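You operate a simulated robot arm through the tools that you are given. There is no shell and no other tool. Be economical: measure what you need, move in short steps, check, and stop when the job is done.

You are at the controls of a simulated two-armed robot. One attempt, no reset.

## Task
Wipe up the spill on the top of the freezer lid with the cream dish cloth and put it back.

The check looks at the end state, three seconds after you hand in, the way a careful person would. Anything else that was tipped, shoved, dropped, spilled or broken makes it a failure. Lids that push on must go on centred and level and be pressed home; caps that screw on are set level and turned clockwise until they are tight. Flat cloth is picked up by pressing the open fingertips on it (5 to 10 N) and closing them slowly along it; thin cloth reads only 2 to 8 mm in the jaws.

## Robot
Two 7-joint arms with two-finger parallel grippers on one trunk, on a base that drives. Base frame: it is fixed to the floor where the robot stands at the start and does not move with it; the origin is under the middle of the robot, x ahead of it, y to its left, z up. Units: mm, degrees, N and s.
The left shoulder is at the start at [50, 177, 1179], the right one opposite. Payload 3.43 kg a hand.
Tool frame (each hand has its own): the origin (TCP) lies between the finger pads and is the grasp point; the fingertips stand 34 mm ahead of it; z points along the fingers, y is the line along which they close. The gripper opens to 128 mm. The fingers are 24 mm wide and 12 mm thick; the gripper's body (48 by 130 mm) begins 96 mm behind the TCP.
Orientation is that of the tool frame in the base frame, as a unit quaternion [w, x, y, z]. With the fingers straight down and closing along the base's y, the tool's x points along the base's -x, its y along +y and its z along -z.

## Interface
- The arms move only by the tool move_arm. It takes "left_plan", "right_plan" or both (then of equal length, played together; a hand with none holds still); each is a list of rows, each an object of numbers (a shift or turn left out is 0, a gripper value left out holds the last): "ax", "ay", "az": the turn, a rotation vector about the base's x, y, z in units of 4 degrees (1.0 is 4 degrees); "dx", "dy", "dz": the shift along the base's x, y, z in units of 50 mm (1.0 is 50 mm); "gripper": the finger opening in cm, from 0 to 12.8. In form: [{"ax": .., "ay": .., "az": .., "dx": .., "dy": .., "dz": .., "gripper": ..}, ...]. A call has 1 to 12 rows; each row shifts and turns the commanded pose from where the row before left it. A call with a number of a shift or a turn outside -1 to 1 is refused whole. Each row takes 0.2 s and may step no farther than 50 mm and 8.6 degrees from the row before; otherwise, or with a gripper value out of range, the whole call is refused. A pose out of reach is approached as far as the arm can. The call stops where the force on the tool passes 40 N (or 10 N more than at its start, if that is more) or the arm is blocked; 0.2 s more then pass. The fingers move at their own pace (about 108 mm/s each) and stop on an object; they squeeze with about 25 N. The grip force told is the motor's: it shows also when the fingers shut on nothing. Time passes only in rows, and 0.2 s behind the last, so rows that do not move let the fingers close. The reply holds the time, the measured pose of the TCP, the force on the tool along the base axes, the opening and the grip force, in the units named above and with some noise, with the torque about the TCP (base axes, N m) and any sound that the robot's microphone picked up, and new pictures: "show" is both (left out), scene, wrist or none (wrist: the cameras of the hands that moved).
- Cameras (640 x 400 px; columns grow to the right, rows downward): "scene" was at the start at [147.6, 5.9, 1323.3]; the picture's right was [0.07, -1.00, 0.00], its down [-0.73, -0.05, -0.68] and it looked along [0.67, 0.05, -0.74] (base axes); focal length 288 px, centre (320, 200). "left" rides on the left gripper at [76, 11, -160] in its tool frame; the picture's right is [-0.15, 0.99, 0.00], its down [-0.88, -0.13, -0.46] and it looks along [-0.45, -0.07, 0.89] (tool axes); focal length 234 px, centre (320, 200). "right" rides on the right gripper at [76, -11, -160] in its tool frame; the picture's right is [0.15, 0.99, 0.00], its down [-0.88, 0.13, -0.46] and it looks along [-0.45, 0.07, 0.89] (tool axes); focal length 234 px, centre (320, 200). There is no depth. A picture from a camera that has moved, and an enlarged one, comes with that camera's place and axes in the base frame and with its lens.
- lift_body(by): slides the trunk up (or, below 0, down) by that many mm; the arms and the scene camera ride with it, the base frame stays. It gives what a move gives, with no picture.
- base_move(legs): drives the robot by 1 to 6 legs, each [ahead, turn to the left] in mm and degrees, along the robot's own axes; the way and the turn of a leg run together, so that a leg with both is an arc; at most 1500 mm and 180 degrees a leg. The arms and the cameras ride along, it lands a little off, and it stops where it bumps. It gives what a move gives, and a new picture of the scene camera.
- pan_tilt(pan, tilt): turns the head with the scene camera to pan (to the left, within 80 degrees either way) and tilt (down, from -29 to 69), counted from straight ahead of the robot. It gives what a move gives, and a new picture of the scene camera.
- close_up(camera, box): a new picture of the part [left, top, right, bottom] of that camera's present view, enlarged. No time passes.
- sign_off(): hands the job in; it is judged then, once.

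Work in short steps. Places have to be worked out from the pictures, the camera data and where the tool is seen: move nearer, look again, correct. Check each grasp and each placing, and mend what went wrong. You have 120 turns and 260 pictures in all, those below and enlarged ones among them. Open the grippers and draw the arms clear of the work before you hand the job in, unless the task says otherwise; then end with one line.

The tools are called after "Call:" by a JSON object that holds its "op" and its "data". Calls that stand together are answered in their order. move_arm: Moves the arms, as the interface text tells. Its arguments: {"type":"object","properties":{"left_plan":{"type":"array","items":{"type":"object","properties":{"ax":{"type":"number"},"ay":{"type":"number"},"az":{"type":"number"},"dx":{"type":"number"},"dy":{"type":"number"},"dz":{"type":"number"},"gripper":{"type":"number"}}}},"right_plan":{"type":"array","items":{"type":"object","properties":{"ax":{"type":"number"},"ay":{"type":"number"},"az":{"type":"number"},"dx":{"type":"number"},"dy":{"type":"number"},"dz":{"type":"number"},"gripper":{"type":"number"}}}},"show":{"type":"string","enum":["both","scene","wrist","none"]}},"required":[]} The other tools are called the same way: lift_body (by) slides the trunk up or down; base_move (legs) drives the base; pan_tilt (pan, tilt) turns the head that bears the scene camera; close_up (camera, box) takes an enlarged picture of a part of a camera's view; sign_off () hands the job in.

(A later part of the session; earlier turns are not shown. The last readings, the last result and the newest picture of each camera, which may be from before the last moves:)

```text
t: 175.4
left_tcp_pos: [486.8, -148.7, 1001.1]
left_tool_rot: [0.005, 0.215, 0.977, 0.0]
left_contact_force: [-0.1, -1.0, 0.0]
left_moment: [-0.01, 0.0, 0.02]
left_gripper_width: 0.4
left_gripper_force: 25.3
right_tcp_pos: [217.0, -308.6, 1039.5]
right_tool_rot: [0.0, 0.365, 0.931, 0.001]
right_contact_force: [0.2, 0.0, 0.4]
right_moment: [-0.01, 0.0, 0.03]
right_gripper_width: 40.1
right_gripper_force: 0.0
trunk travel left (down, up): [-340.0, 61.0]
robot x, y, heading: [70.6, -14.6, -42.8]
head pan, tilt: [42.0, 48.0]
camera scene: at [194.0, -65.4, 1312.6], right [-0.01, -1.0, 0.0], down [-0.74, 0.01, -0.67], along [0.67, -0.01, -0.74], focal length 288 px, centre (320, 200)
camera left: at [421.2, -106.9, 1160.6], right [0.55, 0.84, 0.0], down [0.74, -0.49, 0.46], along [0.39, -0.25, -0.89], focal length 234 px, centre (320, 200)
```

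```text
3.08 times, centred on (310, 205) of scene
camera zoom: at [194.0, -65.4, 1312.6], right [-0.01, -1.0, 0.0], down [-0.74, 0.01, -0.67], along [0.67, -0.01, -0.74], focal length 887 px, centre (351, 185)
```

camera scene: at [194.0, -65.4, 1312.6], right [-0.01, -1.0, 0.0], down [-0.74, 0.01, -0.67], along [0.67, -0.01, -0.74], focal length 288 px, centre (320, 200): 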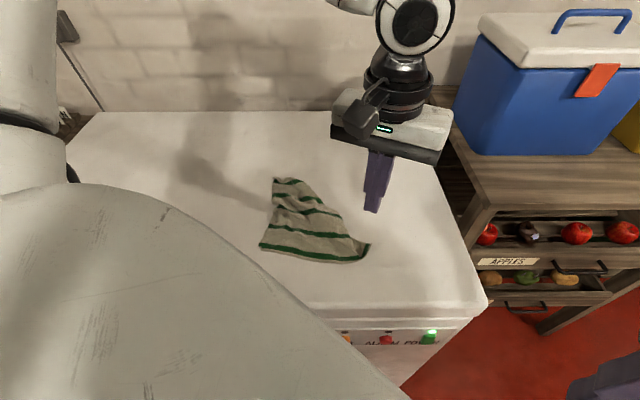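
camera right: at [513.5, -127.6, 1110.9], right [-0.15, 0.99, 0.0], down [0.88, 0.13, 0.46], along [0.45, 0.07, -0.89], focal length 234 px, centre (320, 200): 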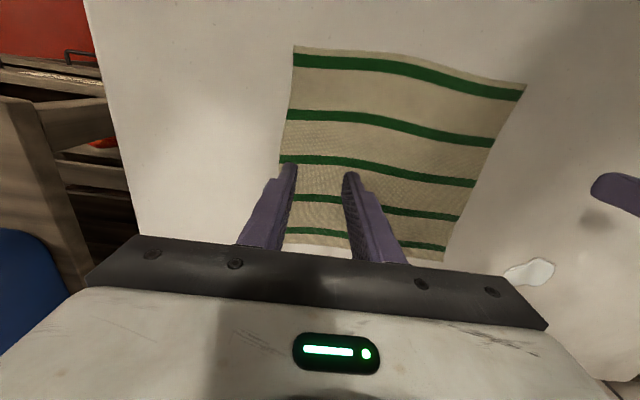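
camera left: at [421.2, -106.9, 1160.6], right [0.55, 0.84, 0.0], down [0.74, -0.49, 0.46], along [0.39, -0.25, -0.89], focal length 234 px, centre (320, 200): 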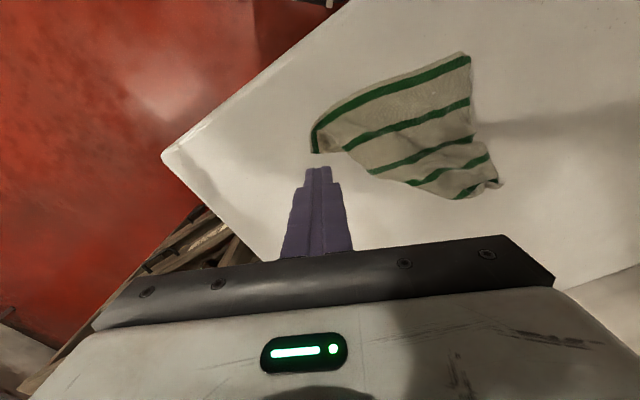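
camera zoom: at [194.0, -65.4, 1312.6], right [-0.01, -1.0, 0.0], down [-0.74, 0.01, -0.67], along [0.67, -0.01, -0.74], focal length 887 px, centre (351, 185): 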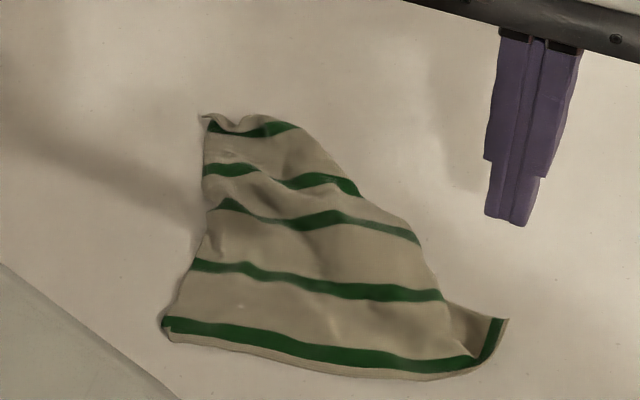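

Nearly there: only the far-right triangle is folded under, along a diagonal from (674, −30) to (519, −131). I turn the tool 40° so the fingers close across that fold, go to (586, −71) and pinch.

Call:
{"op": "move_arm", "data": {"left_plan": [{"az": 1, "dx": 0.2, "dy": 0.15, "gripper": 2.6}, {"az": 1, "dx": 0.2, "dy": 0.15}, {"az": 1, "dx": 0.2, "dy": 0.15}, {"az": 1, "dx": 0.2, "dy": 0.15}, {"az": 1, "dx": 0.2, "dy": 0.15}, {"az": 1, "dx": 0.2, "dy": 0.15}, {"az": 1, "dx": 0.2, "dy": 0.15}, {"az": 1, "dx": 0.2, "dy": 0.15}, {"az": 1, "dx": 0.2, "dy": 0.15}, {"az": 1, "dx": 0.2, "dy": 0.2}, {"dz": -0.9}, {"dz": -0.9}], "show": "both"}}

```text
t: 178.0
left_tcp_pos: [593.0, -71.2, 907.2]
left_tool_rot: [0.005, -0.134, 0.991, 0.001]
left_contact_force: [0.0, 0.5, 0.4]
left_moment: [0.0, 0.02, -0.01]
left_gripper_width: 26.0
left_gripper_force: 0.1
right_tcp_pos: [217.9, -309.1, 1040.5]
right_tool_rot: [0.0, 0.364, 0.931, -0.001]
right_contact_force: [0.0, 0.9, 0.0]
right_moment: [0.01, 0.01, -0.05]
right_gripper_width: 40.0
right_gripper_force: 0.1
trunk travel left (down, up): [-340.0, 61.0]
robot x, y, heading: [64.8, -16.0, -42.4]
head pan, tilt: [42.0, 48.0]
camera scene: at [195.0, -65.7, 1312.6], right [-0.01, -1.0, 0.0], down [-0.74, 0.01, -0.67], along [0.67, -0.01, -0.74], focal length 288 px, centre (320, 200)
camera left: at [513.6, -81.5, 1068.5], right [-0.12, 0.99, 0.0], down [0.88, 0.1, 0.46], along [0.46, 0.06, -0.89], focal length 234 px, centre (320, 200)
```

scene: 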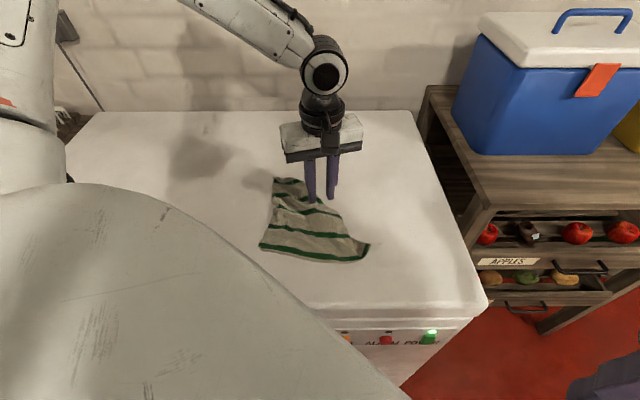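
left: 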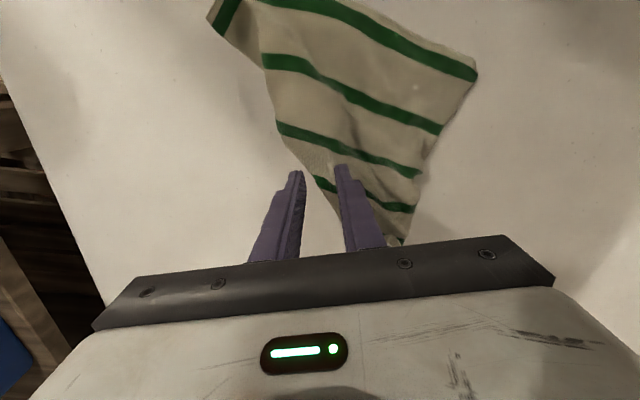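

The outer finger is just outside the fold. I shift (−8, +12), go down to contact and close.

Call:
{"op": "move_arm", "data": {"left_plan": [{"dx": -0.18, "dy": 0.24}, {"dz": -0.3}, {"dz": -0.12}, {"dz": -0.06}, {"gripper": 2.2}, {"gripper": 1.8}, {"gripper": 1.4}, {"gripper": 1.0}, {"gripper": 0.5}, {"gripper": 0}, {}, {}], "show": "wrist"}}

```text
t: 180.6
left_tcp_pos: [579.6, -59.9, 886.8]
left_tool_rot: [0.005, -0.132, 0.991, 0.002]
left_contact_force: [0.6, -0.5, 2.4]
left_moment: [0.02, -0.02, 0.01]
left_gripper_width: 5.7
left_gripper_force: 24.7
right_tcp_pos: [217.3, -308.5, 1041.3]
right_tool_rot: [0.0, 0.365, 0.931, 0.0]
right_contact_force: [-0.3, -0.2, 0.6]
right_moment: [0.02, 0.01, 0.02]
right_gripper_width: 40.0
right_gripper_force: 0.1
trunk travel left (down, up): [-340.0, 61.0]
robot x, y, heading: [67.4, -16.3, -42.6]
head pan, tilt: [42.0, 48.0]
camera left: at [502.2, -70.7, 1046.4], right [-0.12, 0.99, 0.0], down [0.88, 0.1, 0.46], along [0.46, 0.06, -0.89], focal length 234 px, centre (320, 200)
```

left: 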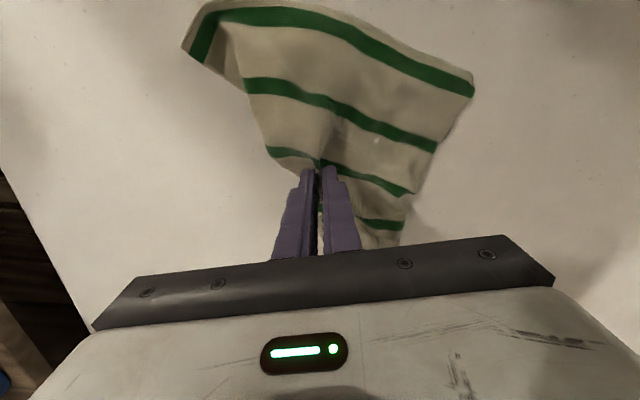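

Pinched (5.7 mm, two layers). I lift while moving outward (+x, −y) so the folded triangle hangs free, and look.

Call:
{"op": "move_arm", "data": {"left_plan": [{"dz": 0.7}, {"dz": 0.7, "dx": 0.2, "dy": -0.3}, {"dz": 0.7, "dx": 0.3, "dy": -0.4}, {"dz": 0.3, "dx": 0.3, "dy": -0.4}, {}], "show": "both"}}

Call:
{"op": "close_up", "data": {"camera": "scene", "box": [250, 120, 410, 250]}}

```text
t: 181.8
left_tcp_pos: [619.2, -115.1, 1007.9]
left_tool_rot: [0.005, -0.132, 0.991, 0.002]
left_contact_force: [0.3, -0.2, 0.1]
left_moment: [-0.01, 0.03, 0.03]
left_gripper_width: 5.3
left_gripper_force: 25.1
right_tcp_pos: [217.8, -308.4, 1040.6]
right_tool_rot: [0.0, 0.365, 0.931, -0.001]
right_contact_force: [-0.2, 0.0, 0.1]
right_moment: [0.02, 0.03, 0.0]
right_gripper_width: 39.6
right_gripper_force: 0.0
trunk travel left (down, up): [-340.0, 61.0]
robot x, y, heading: [61.5, -19.3, -42.6]
head pan, tilt: [42.0, 48.0]
camera scene: at [194.4, -65.4, 1312.6], right [-0.01, -1.0, 0.0], down [-0.74, 0.01, -0.67], along [0.67, -0.01, -0.74], focal length 288 px, centre (320, 200)
camera left: at [542.0, -125.2, 1168.0], right [-0.12, 0.99, 0.0], down [0.88, 0.1, 0.46], along [0.46, 0.06, -0.89], focal length 234 px, centre (320, 200)
```

scene: 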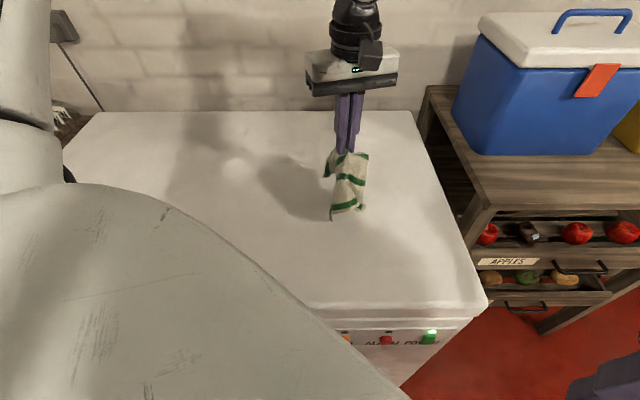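
left: 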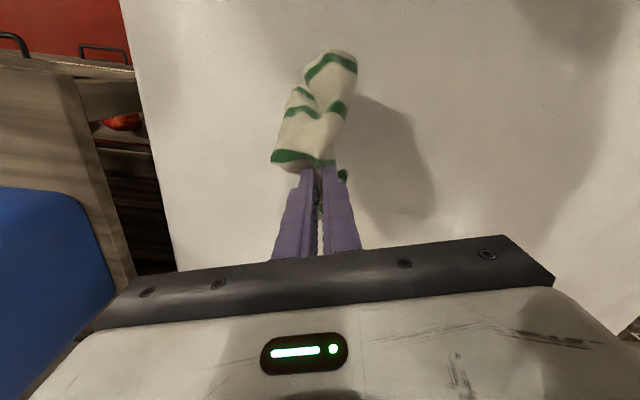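

```text
3.08 times, centred on (330, 185) of scene
camera zoom: at [194.4, -65.4, 1312.6], right [-0.01, -1.0, 0.0], down [-0.74, 0.01, -0.67], along [0.67, -0.01, -0.74], focal length 887 px, centre (289, 246)
```

zoom: 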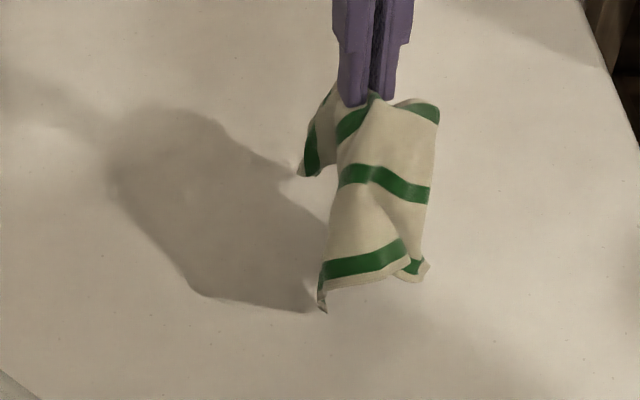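

The whole cloth hangs from the middle of its right side. I go further out to about (665, −150) and then lower while moving inward (−x, +y), so the far-right corner lands outward. The near corners can be dragged out again as before.

Call:
{"op": "move_arm", "data": {"left_plan": [{"dx": 0.5, "dy": -0.4}, {"dx": 0.4, "dy": -0.3}, {"dz": -0.5}, {"dz": -0.5, "dx": -0.2, "dy": 0.2}, {"dz": -0.5, "dx": -0.3, "dy": 0.4}, {"dz": -0.5, "dx": -0.4, "dy": 0.5}, {"dz": -0.3, "dx": -0.4, "dy": 0.5}, {}, {"gripper": 2.5}, {"gripper": 3}, {"dz": 0.7}, {"dz": 0.9}], "show": "none"}}

Call:
{"op": "move_arm", "data": {"left_plan": [{"dz": 0.9}, {"dy": 0.8, "dx": 0.5}, {"dy": 0.8, "dx": 0.5}, {}], "show": "wrist"}}

Call:
{"op": "close_up", "data": {"camera": "scene", "box": [240, 150, 400, 280]}}

```text
t: 184.4
left_tcp_pos: [596.5, -67.8, 972.2]
left_tool_rot: [0.005, -0.132, 0.991, 0.002]
left_contact_force: [-0.2, -0.5, -0.4]
left_moment: [-0.02, -0.02, 0.01]
left_gripper_width: 30.0
left_gripper_force: 0.0
right_tcp_pos: [216.7, -308.7, 1041.0]
right_tool_rot: [0.0, 0.365, 0.931, -0.001]
right_contact_force: [-0.5, -1.2, 0.2]
right_moment: [0.0, 0.03, 0.01]
right_gripper_width: 39.9
right_gripper_force: 0.0
trunk travel left (down, up): [-340.0, 61.0]
robot x, y, heading: [61.8, -19.5, -42.5]
head pan, tilt: [42.0, 48.0]
```

```text
t: 185.4
left_tcp_pos: [647.9, 10.1, 1016.5]
left_tool_rot: [0.006, -0.132, 0.991, 0.001]
left_contact_force: [0.6, 1.2, 0.2]
left_moment: [-0.01, 0.0, 0.01]
left_gripper_width: 29.9
left_gripper_force: 0.0
right_tcp_pos: [216.6, -309.7, 1040.2]
right_tool_rot: [0.0, 0.365, 0.931, 0.0]
right_contact_force: [-0.2, -0.1, -0.1]
right_moment: [-0.02, 0.0, 0.02]
right_gripper_width: 40.1
right_gripper_force: 0.1
trunk travel left (down, up): [-340.0, 61.0]
robot x, y, heading: [63.0, -16.9, -42.7]
head pan, tilt: [42.0, 48.0]
camera left: at [570.7, -0.3, 1177.2], right [-0.12, 0.99, 0.0], down [0.88, 0.1, 0.46], along [0.46, 0.06, -0.89], focal length 234 px, centre (320, 200)
```

left: 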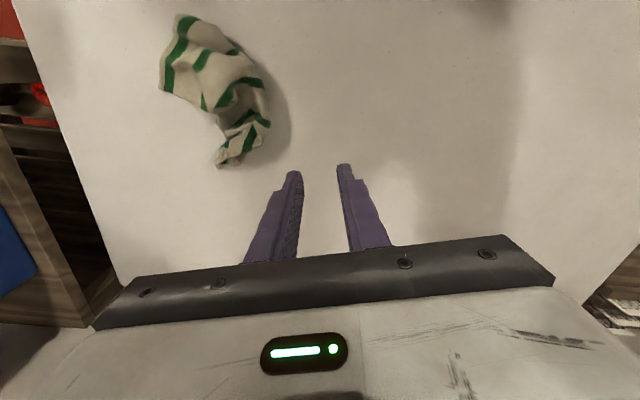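

```text
3.08 times, centred on (320, 215) of scene
camera zoom: at [194.5, -65.9, 1312.6], right [-0.01, -1.0, 0.0], down [-0.74, 0.01, -0.67], along [0.67, -0.01, -0.74], focal length 887 px, centre (320, 154)
```

zoom: 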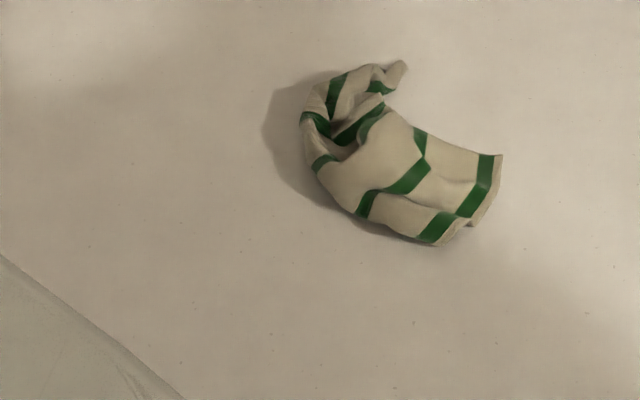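

The far tip is now at about (711, −140), near the far-right home; the near edge faces right. I drag the near-left corner, about (548, −140), across to its home side in two steps.

Call:
{"op": "move_arm", "data": {"left_plan": [{"dx": -0.5, "dy": -0.75, "gripper": 0}, {"dx": -0.5, "dy": -0.75}, {"dx": -0.5, "dy": -0.75}, {"dx": -0.5, "dy": -0.75}, {"dz": -0.9}, {"dz": -0.9}, {"dz": -0.7}, {"dz": -0.12}, {"dz": -0.06}, {}], "show": "wrist"}}

```text
t: 187.6
left_tcp_pos: [550.4, -139.5, 884.4]
left_tool_rot: [0.006, -0.132, 0.991, 0.0]
left_contact_force: [1.6, 0.9, 13.2]
left_moment: [0.17, -0.08, -0.01]
left_gripper_width: 0.1
left_gripper_force: 24.4
right_tcp_pos: [216.2, -308.3, 1039.9]
right_tool_rot: [0.0, 0.364, 0.931, 0.0]
right_contact_force: [-0.3, 0.8, 0.1]
right_moment: [0.0, 0.0, -0.01]
right_gripper_width: 40.0
right_gripper_force: 0.0
trunk travel left (down, up): [-340.0, 61.0]
robot x, y, heading: [63.9, -18.2, -42.6]
head pan, tilt: [42.0, 48.0]
camera left: at [471.7, -150.2, 1044.4], right [-0.12, 0.99, 0.0], down [0.88, 0.1, 0.47], along [0.46, 0.06, -0.88], focal length 234 px, centre (320, 200)
```

left: 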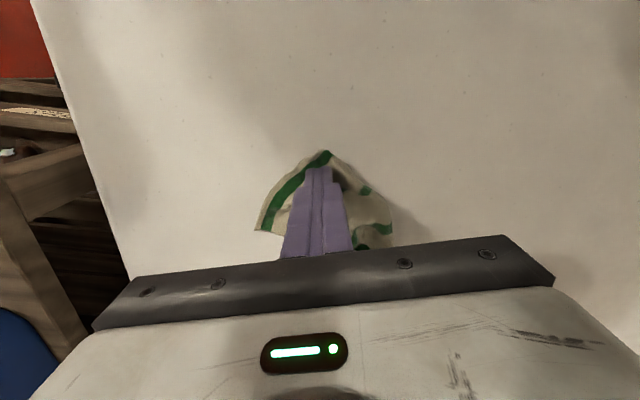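

Pressed on that corner (13 N). I drag it toward (490, 55) and lift.

Call:
{"op": "move_arm", "data": {"left_plan": [{"dx": -0.2, "dy": 0.4}, {"dx": -0.2, "dy": 0.4}, {"dx": -0.15, "dy": 0.4}, {"dx": -0.15, "dy": 0.4}, {"dx": -0.15, "dy": 0.4}, {"dx": -0.1, "dy": 0.4}, {"dx": -0.1, "dy": 0.4}, {"dx": -0.1, "dy": 0.4}, {"dy": 0.4}, {"dz": 0.6}, {"dz": 0.9}, {"dz": 0.9, "dx": 0.2}], "show": "wrist"}}

Call:
{"op": "close_up", "data": {"camera": "scene", "box": [220, 150, 400, 290]}}

```text
t: 190.2
left_tcp_pos: [501.3, 39.7, 1002.5]
left_tool_rot: [0.004, -0.131, 0.991, 0.001]
left_contact_force: [-0.1, -0.5, 0.4]
left_moment: [0.0, 0.02, 0.04]
left_gripper_width: 0.0
left_gripper_force: 25.1
right_tcp_pos: [217.5, -308.9, 1040.2]
right_tool_rot: [0.0, 0.365, 0.931, 0.0]
right_contact_force: [1.0, -0.6, -0.5]
right_moment: [0.01, -0.02, -0.02]
right_gripper_width: 39.7
right_gripper_force: 0.1
trunk travel left (down, up): [-340.0, 61.0]
robot x, y, heading: [65.7, -19.8, -42.6]
head pan, tilt: [42.0, 48.0]
camera left: at [424.2, 29.2, 1162.2], right [-0.12, 0.99, 0.0], down [0.88, 0.1, 0.46], along [0.46, 0.06, -0.89], focal length 234 px, centre (320, 200)
```

left: 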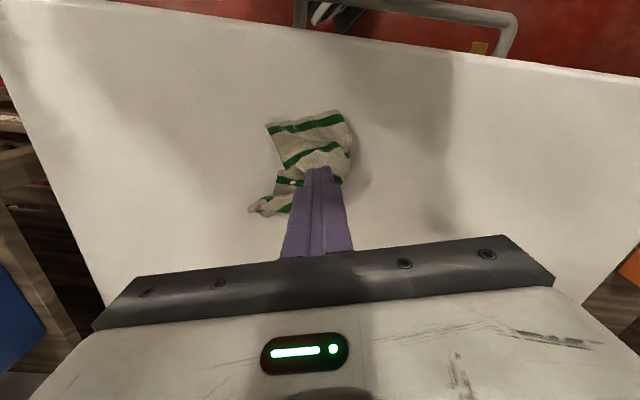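

```text
2.86 times, centred on (310, 220) of scene
camera zoom: at [194.3, -65.7, 1312.5], right [-0.01, -1.0, 0.0], down [-0.74, 0.01, -0.67], along [0.67, -0.01, -0.74], focal length 824 px, centre (349, 143)
```

zoom: 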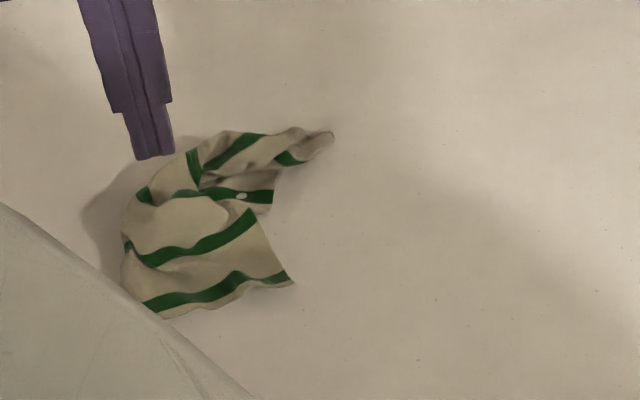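

Now I drag the near-right corner, about (503, −27), to its home at −y.

Call:
{"op": "move_arm", "data": {"left_plan": [{"dy": -0.7}, {"dy": -0.66}, {"dz": -0.9}, {"dz": -0.9}, {"dz": -0.5}, {"dz": -0.1}, {"dy": -0.4}, {"dy": -0.4}, {"dy": -0.4}, {"dy": -0.4}, {"dy": -0.4}, {"dy": -0.3}], "show": "wrist"}}

Call:
{"op": "move_arm", "data": {"left_plan": [{"dz": 0.6}, {"dz": 0.9}, {"dz": 0.9}, {}], "show": "none"}}

Call:
{"op": "close_up", "data": {"camera": "scene", "box": [220, 150, 400, 290]}}

```text
t: 192.8
left_tcp_pos: [502.2, -144.3, 883.6]
left_tool_rot: [0.005, -0.132, 0.991, 0.001]
left_contact_force: [0.8, -0.3, 1.9]
left_moment: [0.05, 0.0, -0.01]
left_gripper_width: 0.0
left_gripper_force: 25.4
right_tcp_pos: [217.9, -308.2, 1041.1]
right_tool_rot: [0.0, 0.364, 0.931, -0.001]
right_contact_force: [0.1, 0.5, 0.3]
right_moment: [0.01, -0.05, 0.03]
right_gripper_width: 39.7
right_gripper_force: 0.1
trunk travel left (down, up): [-340.0, 61.0]
robot x, y, heading: [63.6, -23.6, -42.6]
head pan, tilt: [42.0, 48.0]
camera left: at [423.1, -154.1, 1043.7], right [-0.12, 0.99, 0.0], down [0.88, 0.1, 0.46], along [0.46, 0.06, -0.89], focal length 234 px, centre (320, 200)
```

left: 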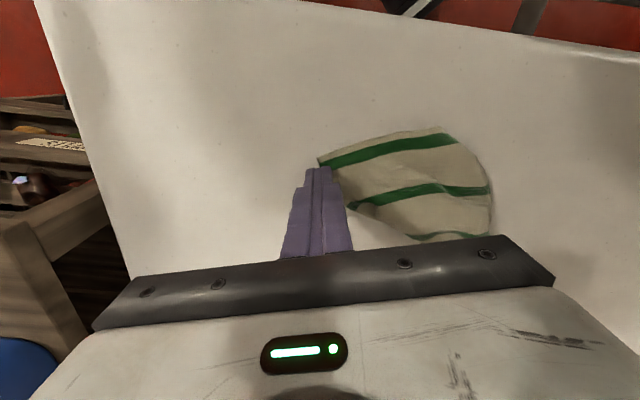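

```text
t: 193.8
left_tcp_pos: [501.7, -144.1, 1003.0]
left_tool_rot: [0.005, -0.132, 0.991, 0.002]
left_contact_force: [0.1, -0.4, 0.5]
left_moment: [-0.03, -0.01, -0.01]
left_gripper_width: 0.0
left_gripper_force: 25.0
right_tcp_pos: [217.4, -307.9, 1040.8]
right_tool_rot: [0.0, 0.365, 0.931, 0.0]
right_contact_force: [0.3, -0.9, -0.3]
right_moment: [0.02, 0.01, -0.03]
right_gripper_width: 40.1
right_gripper_force: 0.1
trunk travel left (down, up): [-340.0, 61.0]
robot x, y, heading: [65.6, -15.3, -42.5]
head pan, tilt: [42.0, 48.0]
```

```text
2.86 times, centred on (310, 220) of scene
camera zoom: at [194.7, -65.7, 1312.5], right [-0.01, -1.0, 0.0], down [-0.74, 0.01, -0.67], along [0.67, -0.01, -0.74], focal length 824 px, centre (349, 143)
```

zoom: 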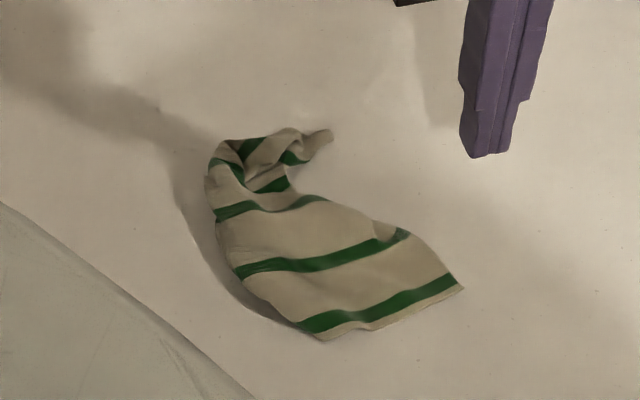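

The near-right corner is home (489, −145). Next I press the far tip, about (616, −48), and drag it toward +x, −y.

Call:
{"op": "move_arm", "data": {"left_plan": [{"dx": 0.75, "dy": 0.63}, {"dx": 0.75, "dy": 0.63}, {"dx": 0.74, "dy": 0.66}, {"dz": -0.9}, {"dz": -0.9}, {"dz": -0.45}, {"dz": -0.1}, {"dz": -0.05}, {}], "show": "wrist"}}

```text
t: 195.8
left_tcp_pos: [614.0, -48.3, 884.2]
left_tool_rot: [0.006, -0.134, 0.991, 0.001]
left_contact_force: [0.0, 3.0, 12.2]
left_moment: [0.09, 0.02, 0.0]
left_gripper_width: 0.0
left_gripper_force: 25.7
right_tcp_pos: [216.7, -308.3, 1040.3]
right_tool_rot: [0.001, 0.365, 0.931, -0.001]
right_contact_force: [0.3, -0.4, 0.7]
right_moment: [0.02, 0.01, 0.01]
right_gripper_width: 39.6
right_gripper_force: 0.1
trunk travel left (down, up): [-340.0, 61.0]
robot x, y, heading: [64.0, -17.2, -42.3]
head pan, tilt: [42.0, 48.0]
camera left: at [535.4, -57.9, 1044.0], right [-0.12, 0.99, 0.0], down [0.88, 0.1, 0.47], along [0.46, 0.06, -0.88], focal length 234 px, centre (320, 200)
```

left: 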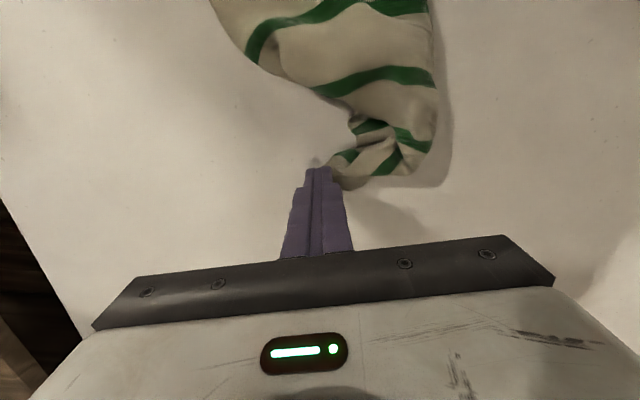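

On the tip (12 N). I drag +x, −y and look.

Call:
{"op": "move_arm", "data": {"left_plan": [{"dz": -0.02, "dx": 0.2, "dy": -0.25}, {"dx": 0.25, "dy": -0.25}, {"dx": 0.25, "dy": -0.25}, {"dx": 0.3, "dy": -0.25}, {"dx": 0.3, "dy": -0.25}, {"dx": 0.3, "dy": -0.2}, {"dx": 0.3, "dy": -0.2}, {}, {"dz": 0.6}, {"dz": 0.9}, {"dz": 0.9}, {}], "show": "wrist"}}

Call:
{"op": "close_up", "data": {"camera": "scene", "box": [220, 140, 400, 280]}}

```text
t: 198.4
left_tcp_pos: [711.6, -130.8, 1000.1]
left_tool_rot: [0.004, -0.132, 0.991, 0.002]
left_contact_force: [0.0, 0.5, 0.5]
left_moment: [-0.02, 0.0, -0.03]
left_gripper_width: 0.2
left_gripper_force: 24.9
right_tcp_pos: [217.4, -308.6, 1039.7]
right_tool_rot: [0.0, 0.365, 0.931, 0.0]
right_contact_force: [-0.7, 1.0, -0.7]
right_moment: [0.01, -0.02, -0.01]
right_gripper_width: 39.8
right_gripper_force: 0.0
trunk travel left (down, up): [-340.0, 61.0]
robot x, y, heading: [66.7, -16.6, -42.5]
head pan, tilt: [42.0, 48.0]
camera left: at [633.3, -140.9, 1161.0], right [-0.12, 0.99, 0.0], down [0.88, 0.1, 0.46], along [0.46, 0.06, -0.89], focal length 234 px, centre (320, 200)
```

left: 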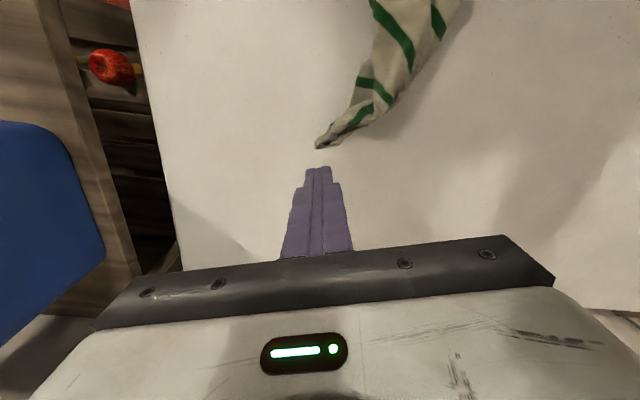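

```text
2.86 times, centred on (310, 210) of scene
camera zoom: at [194.8, -65.7, 1312.5], right [-0.01, -1.0, 0.0], down [-0.74, 0.01, -0.67], along [0.67, -0.01, -0.74], focal length 824 px, centre (349, 171)
```

zoom: 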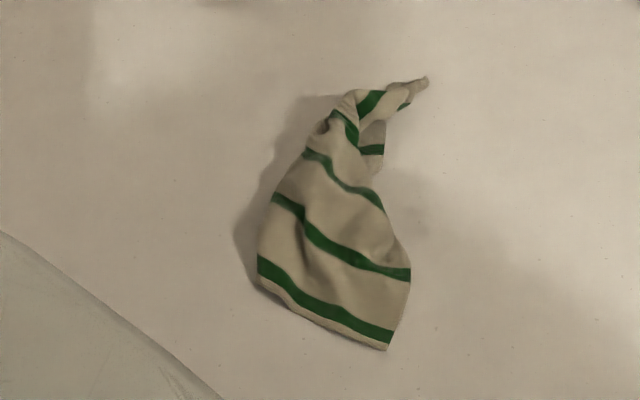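

The near-left part is folded under at the left boundary near (549, −9). I pinch that boundary, lift it a little and lay it outward.

Call:
{"op": "move_arm", "data": {"left_plan": [{"dx": -0.83, "dy": 0.52, "gripper": 2.6}, {"dx": -0.83, "dy": 0.52}, {"dx": -0.83, "dy": 0.52}, {"dx": -0.83, "dy": 0.52}, {"dz": -0.9}, {"dz": -0.9}, {"dz": -0.4}, {"dz": -0.1}, {}], "show": "wrist"}}

```text
t: 200.4
left_tcp_pos: [544.1, -27.0, 887.8]
left_tool_rot: [0.005, -0.133, 0.991, 0.001]
left_contact_force: [-0.3, -1.0, 0.9]
left_moment: [0.0, 0.02, 0.03]
left_gripper_width: 26.0
left_gripper_force: 0.1
right_tcp_pos: [216.6, -309.2, 1039.6]
right_tool_rot: [-0.001, 0.365, 0.931, 0.0]
right_contact_force: [0.2, 0.3, -0.2]
right_moment: [0.03, -0.02, -0.03]
right_gripper_width: 39.9
right_gripper_force: 0.1
trunk travel left (down, up): [-340.0, 61.0]
robot x, y, heading: [66.5, -16.2, -42.4]
head pan, tilt: [42.0, 48.0]
camera left: at [466.0, -36.1, 1048.4], right [-0.12, 0.99, 0.0], down [0.88, 0.1, 0.46], along [0.46, 0.06, -0.89], focal length 234 px, centre (320, 200)
```

left: 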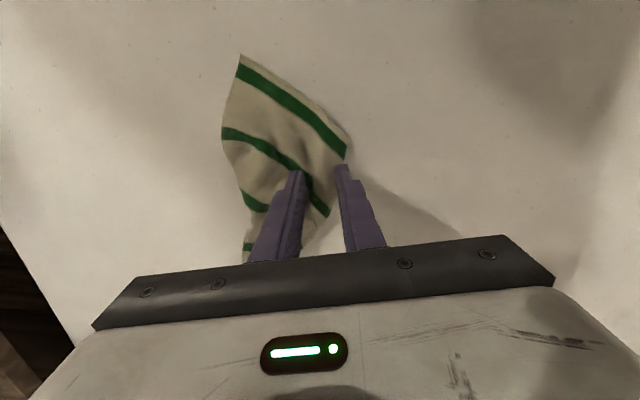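

Shift (−9, −14), press, close; then look at the grip.

Call:
{"op": "move_arm", "data": {"left_plan": [{"dx": -0.18, "dy": -0.28}, {"dz": -0.08}, {"dz": -0.03}, {"gripper": 2.2}, {"gripper": 1.8}, {"gripper": 1.4}, {"gripper": 1.0}, {"gripper": 0.5}, {"gripper": 0}, {}, {}], "show": "none"}}

Call:
{"op": "move_arm", "data": {"left_plan": [{"dz": 0.7}, {"dz": 0.7, "dy": 0.3}, {"dy": 0.8}, {"dy": 0.6}, {}], "show": "wrist"}}

Call:
{"op": "close_up", "data": {"camera": "scene", "box": [220, 140, 400, 280]}}

```text
t: 202.8
left_tcp_pos: [534.8, -40.0, 883.7]
left_tool_rot: [0.007, -0.132, 0.991, 0.001]
left_contact_force: [0.6, 3.3, 32.1]
left_moment: [0.15, 0.25, -0.03]
left_gripper_width: 3.6
left_gripper_force: 25.2
right_tcp_pos: [214.7, -309.3, 1040.8]
right_tool_rot: [0.001, 0.365, 0.931, 0.0]
right_contact_force: [0.6, 0.1, -0.6]
right_moment: [0.02, 0.01, 0.0]
right_gripper_width: 39.9
right_gripper_force: 0.0
trunk travel left (down, up): [-340.0, 61.0]
robot x, y, heading: [65.2, -20.1, -42.4]
head pan, tilt: [42.0, 48.0]
```

```text
t: 204.0
left_tcp_pos: [531.8, 45.1, 951.4]
left_tool_rot: [0.004, -0.132, 0.991, 0.002]
left_contact_force: [0.5, -0.2, -1.0]
left_moment: [-0.01, -0.01, 0.02]
left_gripper_width: 3.3
left_gripper_force: 25.1
right_tcp_pos: [218.0, -308.2, 1040.3]
right_tool_rot: [0.0, 0.365, 0.931, 0.001]
right_contact_force: [0.4, 0.5, 0.2]
right_moment: [-0.01, 0.03, 0.01]
right_gripper_width: 39.9
right_gripper_force: 0.0
trunk travel left (down, up): [-340.0, 61.0]
robot x, y, heading: [67.1, -18.8, -42.3]
head pan, tilt: [42.0, 48.0]
camera left: at [454.8, 35.8, 1111.6], right [-0.12, 0.99, 0.0], down [0.88, 0.1, 0.46], along [0.46, 0.06, -0.89], focal length 234 px, centre (320, 200)
```

left: 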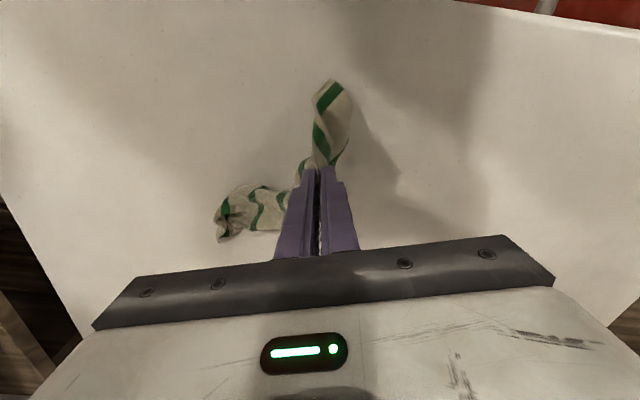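

```text
2.86 times, centred on (310, 210) of scene
camera zoom: at [194.6, -65.9, 1312.5], right [-0.01, -1.0, 0.0], down [-0.74, 0.01, -0.67], along [0.67, -0.01, -0.74], focal length 824 px, centre (349, 171)
```

zoom: 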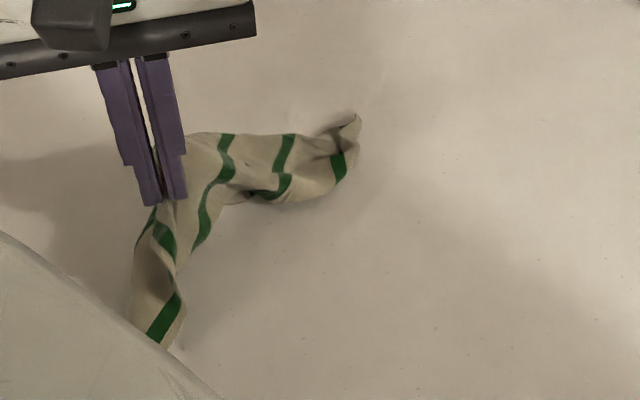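

I lower it moving back inward, release and look.

Call:
{"op": "move_arm", "data": {"left_plan": [{"dz": -0.5, "dy": -0.2}, {"dz": -0.5, "dy": -0.5}, {"dz": -0.28, "dy": -0.4}, {}, {"gripper": 2.5}, {"gripper": 3}, {"dz": 0.6}, {"dz": 0.9}, {"dz": 0.9}, {"dx": 0.8}, {"dx": 0.8}, {}], "show": "wrist"}}

Call:
{"op": "close_up", "data": {"camera": "scene", "box": [220, 150, 400, 290]}}

```text
t: 206.6
left_tcp_pos: [612.6, -8.0, 1009.2]
left_tool_rot: [0.005, -0.132, 0.991, 0.002]
left_contact_force: [1.4, -0.2, -0.6]
left_moment: [-0.01, 0.02, -0.05]
left_gripper_width: 29.9
left_gripper_force: 0.1
right_tcp_pos: [216.7, -308.9, 1041.1]
right_tool_rot: [0.0, 0.365, 0.931, 0.0]
right_contact_force: [-0.2, 0.0, 0.2]
right_moment: [-0.01, 0.03, 0.0]
right_gripper_width: 39.9
right_gripper_force: 0.1
trunk travel left (down, up): [-340.0, 61.0]
robot x, y, heading: [65.6, -20.1, -42.6]
head pan, tilt: [42.0, 48.0]
camera left: at [534.8, -19.1, 1169.1], right [-0.12, 0.99, 0.0], down [0.88, 0.1, 0.46], along [0.46, 0.06, -0.89], focal length 234 px, centre (320, 200)
```

left: 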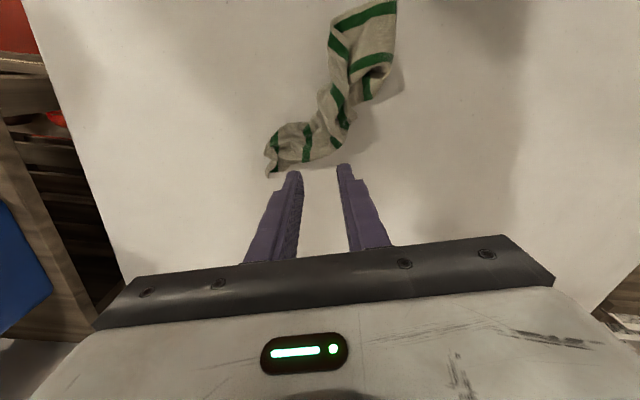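

```text
2.86 times, centred on (310, 220) of scene
camera zoom: at [194.4, -65.6, 1312.6], right [-0.01, -1.0, 0.0], down [-0.74, 0.01, -0.67], along [0.67, -0.01, -0.74], focal length 824 px, centre (349, 143)
```

zoom: 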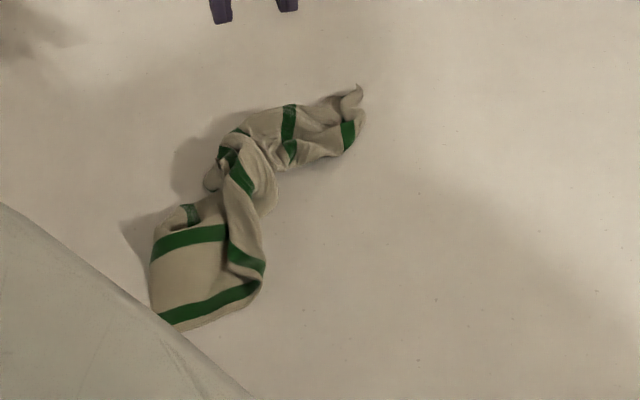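

It is twisted. I keep using friction drags, which work best: first the near-right corner, about (492, −14), toward −y; then the far tip toward +x, −y.

Call:
{"op": "move_arm", "data": {"left_plan": [{"dx": -0.8, "gripper": 0}, {"dx": -0.8, "dy": -0.06}, {"dx": -0.8, "dy": -0.06}, {"dz": -0.9}, {"dz": -0.9}, {"dz": -0.64}, {"dz": -0.1}, {"dy": -0.4}, {"dy": -0.4}, {"dy": -0.4}, {"dy": -0.4}, {"dy": -0.4}], "show": "wrist"}}

Call:
{"op": "move_arm", "data": {"left_plan": [{"dy": -0.4}, {"dz": 0.6}, {"dz": 0.9}, {"dz": 0.9}, {}], "show": "none"}}

Call:
{"op": "close_up", "data": {"camera": "scene", "box": [220, 150, 400, 290]}}

```text
t: 208.4
left_tcp_pos: [493.2, -32.2, 884.2]
left_tool_rot: [0.01, -0.133, 0.991, -0.001]
left_contact_force: [-1.3, 3.2, 26.3]
left_moment: [0.25, 0.09, 0.02]
left_gripper_width: 0.0
left_gripper_force: 25.0
right_tcp_pos: [215.6, -309.7, 1041.5]
right_tool_rot: [0.001, 0.364, 0.931, 0.001]
right_contact_force: [0.0, 1.6, 0.0]
right_moment: [0.0, -0.01, 0.02]
right_gripper_width: 39.6
right_gripper_force: 0.1
trunk travel left (down, up): [-340.0, 61.0]
robot x, y, heading: [64.8, -18.2, -42.4]
head pan, tilt: [42.0, 48.0]
stopped in row 8 (left hand): the force on the tool passed its limit (the readings are from after the stop); the commanded pose is now the measured one
camera left: at [413.8, -41.6, 1043.0], right [-0.12, 0.99, 0.0], down [0.88, 0.1, 0.47], along [0.47, 0.06, -0.88], focal length 234 px, centre (320, 200)
```

left: 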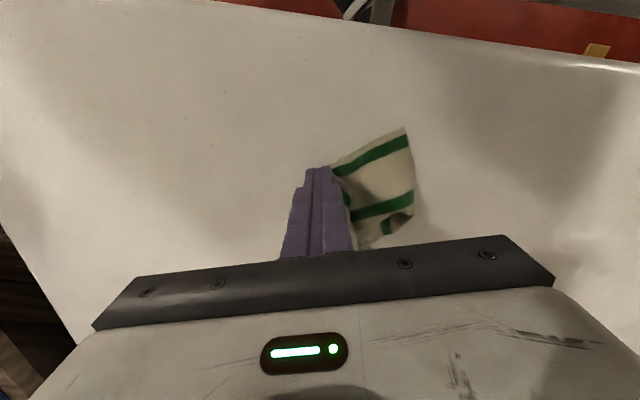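

```text
t: 209.6
left_tcp_pos: [494.0, -50.5, 1001.6]
left_tool_rot: [0.007, -0.132, 0.991, 0.001]
left_contact_force: [0.0, 0.1, 0.3]
left_moment: [-0.01, 0.02, 0.01]
left_gripper_width: 0.0
left_gripper_force: 25.2
right_tcp_pos: [217.9, -307.4, 1041.0]
right_tool_rot: [0.0, 0.365, 0.931, -0.001]
right_contact_force: [0.1, 0.2, -0.3]
right_moment: [0.0, 0.0, -0.03]
right_gripper_width: 39.7
right_gripper_force: 0.0
trunk travel left (down, up): [-340.0, 61.0]
robot x, y, heading: [64.7, -19.1, -42.4]
head pan, tilt: [42.0, 48.0]
```

```text
2.86 times, centred on (310, 220) of scene
camera zoom: at [194.7, -65.5, 1312.5], right [-0.01, -1.0, 0.0], down [-0.74, 0.01, -0.67], along [0.67, -0.01, -0.74], focal length 824 px, centre (349, 143)
```

zoom: 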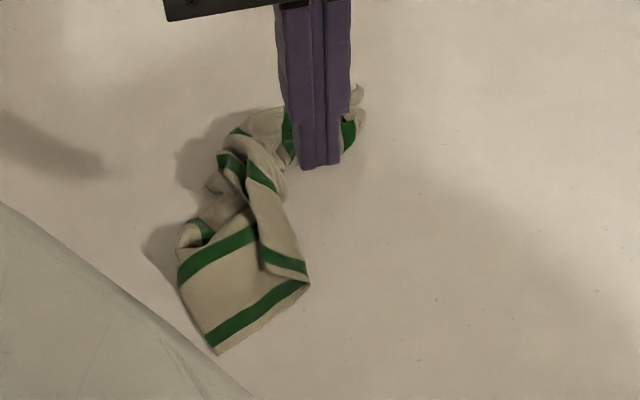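

I switch to a cleaner approach: pinch the near edge in its middle, about (470, −14), lift the whole cloth so it untwists, and lay it down from the far home line back toward the robot.

Call:
{"op": "move_arm", "data": {"left_plan": [{"dx": -0.48, "dy": 0.7, "gripper": 2.6}, {"dz": -0.9}, {"dz": -0.9}, {"dz": -0.5}, {"dz": -0.06}, {"dz": -0.04, "gripper": 2.2}, {"gripper": 1.8}, {"gripper": 1.4}, {"gripper": 1.0}, {"gripper": 0.5}, {"gripper": 0}, {}], "show": "wrist"}}

```text
t: 212.2
left_tcp_pos: [469.0, -16.6, 884.6]
left_tool_rot: [0.008, -0.132, 0.991, 0.002]
left_contact_force: [-0.6, 0.6, 11.6]
left_moment: [0.07, 0.01, 0.01]
left_gripper_width: 2.2
left_gripper_force: 25.1
right_tcp_pos: [217.0, -309.5, 1041.2]
right_tool_rot: [0.0, 0.365, 0.931, 0.0]
right_contact_force: [0.5, 0.2, 0.0]
right_moment: [0.02, 0.02, -0.02]
right_gripper_width: 39.9
right_gripper_force: 0.0
trunk travel left (down, up): [-340.0, 61.0]
robot x, y, heading: [69.0, -18.5, -42.5]
head pan, tilt: [42.0, 48.0]
camera left: at [390.2, -26.6, 1043.1], right [-0.12, 0.99, 0.0], down [0.88, 0.1, 0.47], along [0.47, 0.06, -0.88], focal length 234 px, centre (320, 200)
```

left: 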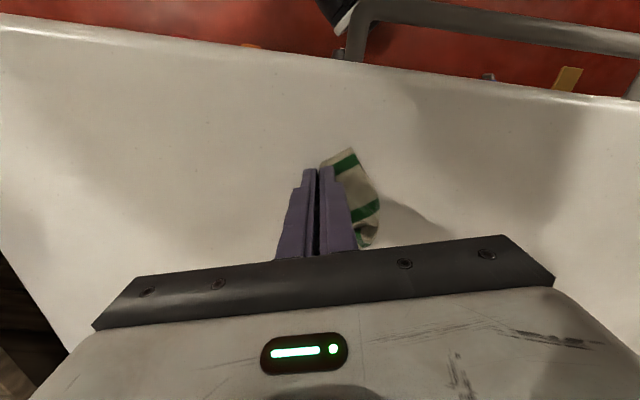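

Pinched (2.2 mm, single fold). I lift fully, carrying it forward over the far home line, and check how it hangs.

Call:
{"op": "move_arm", "data": {"left_plan": [{"dz": 0.9}, {"dz": 0.9}, {"dz": 0.9}, {"dz": 0.9}, {"dz": 0.9}, {"dx": 0.8}, {"dx": 0.8}, {"dx": 0.8}, {"dx": 0.8}, {}, {}], "show": "scene"}}

Call:
{"op": "close_up", "data": {"camera": "scene", "box": [220, 60, 400, 210]}}

```text
t: 214.6
left_tcp_pos: [629.1, -17.4, 1105.4]
left_tool_rot: [0.007, -0.133, 0.991, 0.001]
left_contact_force: [0.5, 0.2, 0.6]
left_moment: [0.01, 0.02, 0.01]
left_gripper_width: 2.2
left_gripper_force: 24.6
right_tcp_pos: [217.2, -308.5, 1040.4]
right_tool_rot: [0.0, 0.365, 0.931, 0.0]
right_contact_force: [0.3, -0.5, -0.3]
right_moment: [-0.02, 0.0, 0.03]
right_gripper_width: 39.8
right_gripper_force: 0.0
trunk travel left (down, up): [-340.0, 61.0]
robot x, y, heading: [65.1, -13.2, -42.5]
head pan, tilt: [42.0, 48.0]
camera scene: at [194.6, -65.4, 1312.6], right [-0.01, -1.0, 0.0], down [-0.74, 0.01, -0.67], along [0.67, -0.01, -0.74], focal length 288 px, centre (320, 200)
```

scene: 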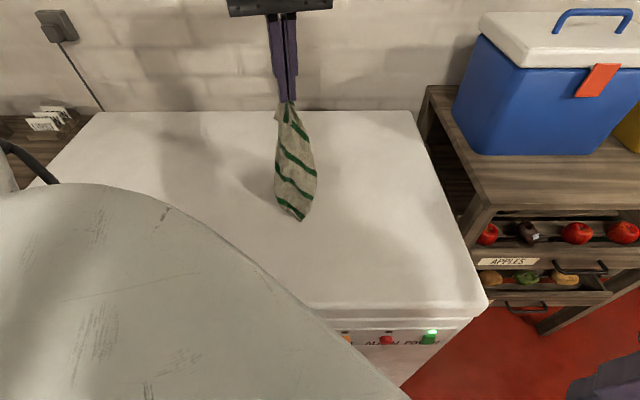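

```text
2.67 times, centred on (310, 135) of scene
camera zoom: at [194.6, -65.4, 1312.6], right [-0.01, -1.0, 0.0], down [-0.74, 0.01, -0.67], along [0.67, -0.01, -0.74], focal length 769 px, centre (347, 373)
```

zoom: 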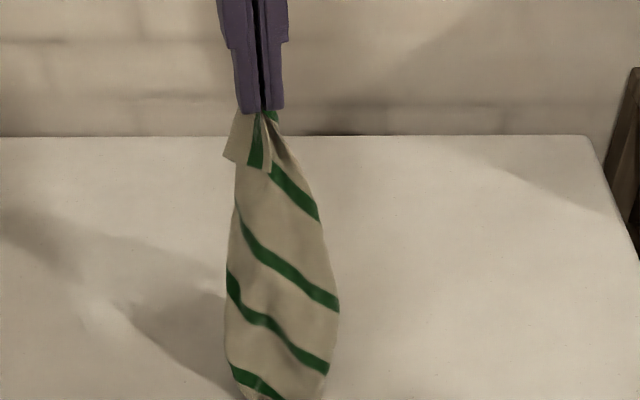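

It untwisted nicely: it hangs from near the near-left corner with the far-right corner lowest. I set the tail down at the far-right home, (700, −140), then lay it diagonally back to the near-left home (500, 60).

Call:
{"op": "move_arm", "data": {"left_plan": [{"dx": 0.48, "dy": -0.8, "dz": 0.3}, {"dx": 0.48, "dy": -0.8}, {"dx": 0.46, "dy": -0.8}, {}, {"dz": -0.4}, {}], "show": "scene"}}

Call:
{"op": "move_arm", "data": {"left_plan": [{"dx": -0.4, "dy": 0.4, "dz": -0.6}, {"dx": -0.5, "dy": 0.5, "dz": -0.6}, {"dx": -0.5, "dy": 0.5, "dz": -0.6}, {"dx": -0.5, "dy": 0.5, "dz": -0.6}, {"dx": -0.5, "dy": 0.5, "dz": -0.6}, {"dx": -0.5, "dy": 0.55, "dz": -0.5}, {"dx": -0.5, "dy": 0.55, "dz": -0.5}, {"dx": -0.5, "dy": 0.5, "dz": -0.2}, {"dx": -0.2, "dy": 0.3}, {}], "show": "both"}}

Call:
{"op": "close_up", "data": {"camera": "scene", "box": [220, 140, 400, 280]}}

```text
t: 216.0
left_tcp_pos: [701.2, -135.1, 1101.9]
left_tool_rot: [0.008, -0.133, 0.991, 0.001]
left_contact_force: [0.5, 0.5, -0.8]
left_moment: [0.02, -0.03, -0.05]
left_gripper_width: 1.9
left_gripper_force: 25.4
right_tcp_pos: [217.1, -308.1, 1040.6]
right_tool_rot: [0.0, 0.365, 0.931, 0.001]
right_contact_force: [-0.4, 0.0, -0.4]
right_moment: [0.03, -0.05, 0.01]
right_gripper_width: 40.1
right_gripper_force: 0.0
trunk travel left (down, up): [-340.0, 61.0]
robot x, y, heading: [66.1, -16.2, -42.5]
head pan, tilt: [42.0, 48.0]
camera scene: at [194.2, -65.3, 1312.7], right [-0.01, -1.0, 0.0], down [-0.74, 0.01, -0.67], along [0.67, -0.01, -0.74], focal length 288 px, centre (320, 200)
```

scene: 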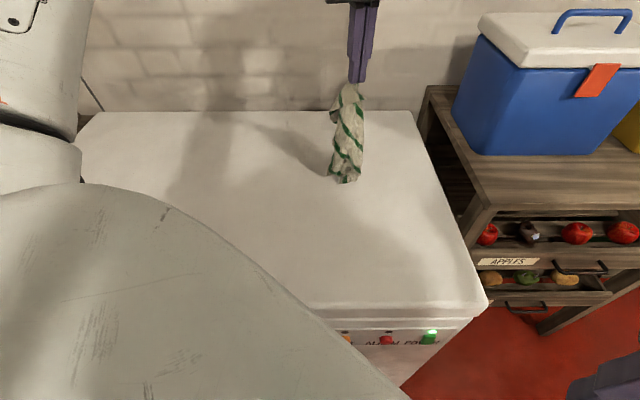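

```text
t: 218.2
left_tcp_pos: [496.8, 80.3, 892.3]
left_tool_rot: [0.007, -0.132, 0.991, 0.001]
left_contact_force: [-0.5, -0.1, 0.4]
left_moment: [0.0, 0.0, -0.02]
left_gripper_width: 2.2
left_gripper_force: 25.1
right_tcp_pos: [217.2, -308.7, 1041.1]
right_tool_rot: [0.0, 0.365, 0.931, 0.0]
right_contact_force: [-0.5, -0.3, -0.3]
right_moment: [0.0, 0.04, 0.03]
right_gripper_width: 40.0
right_gripper_force: 0.1
trunk travel left (down, up): [-340.0, 61.0]
robot x, y, heading: [62.6, -18.5, -42.5]
head pan, tilt: [42.0, 48.0]
camera scene: at [194.5, -65.5, 1312.6], right [-0.01, -1.0, 0.0], down [-0.74, 0.01, -0.67], along [0.67, -0.01, -0.74], focal length 288 px, centre (320, 200)
camera left: at [418.1, 69.3, 1051.0], right [-0.12, 0.99, 0.0], down [0.88, 0.1, 0.47], along [0.46, 0.06, -0.88], focal length 234 px, centre (320, 200)
```

scene: 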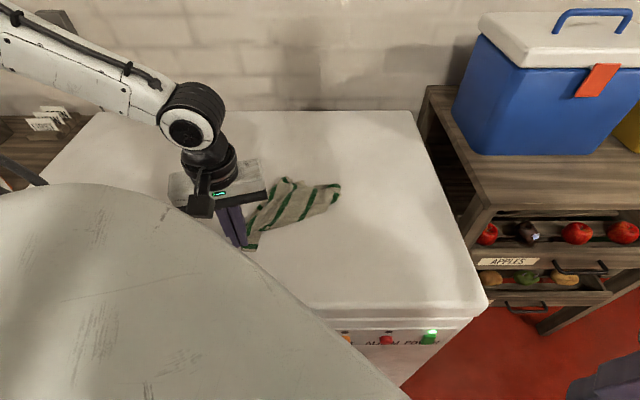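
left: 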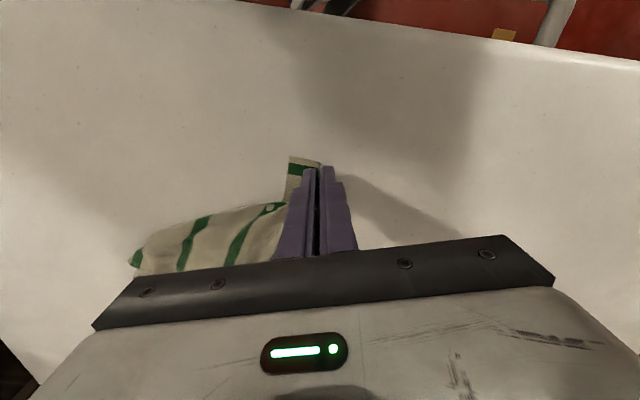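

```text
2.86 times, centred on (310, 210) of scene
camera zoom: at [194.5, -65.5, 1312.6], right [-0.01, -1.0, 0.0], down [-0.74, 0.01, -0.67], along [0.67, -0.01, -0.74], focal length 824 px, centre (349, 171)
```

zoom: 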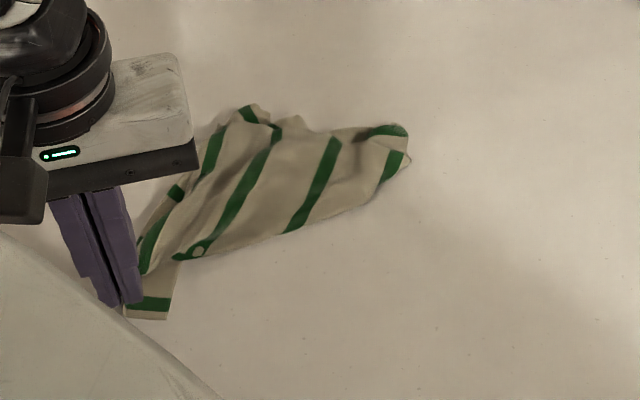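

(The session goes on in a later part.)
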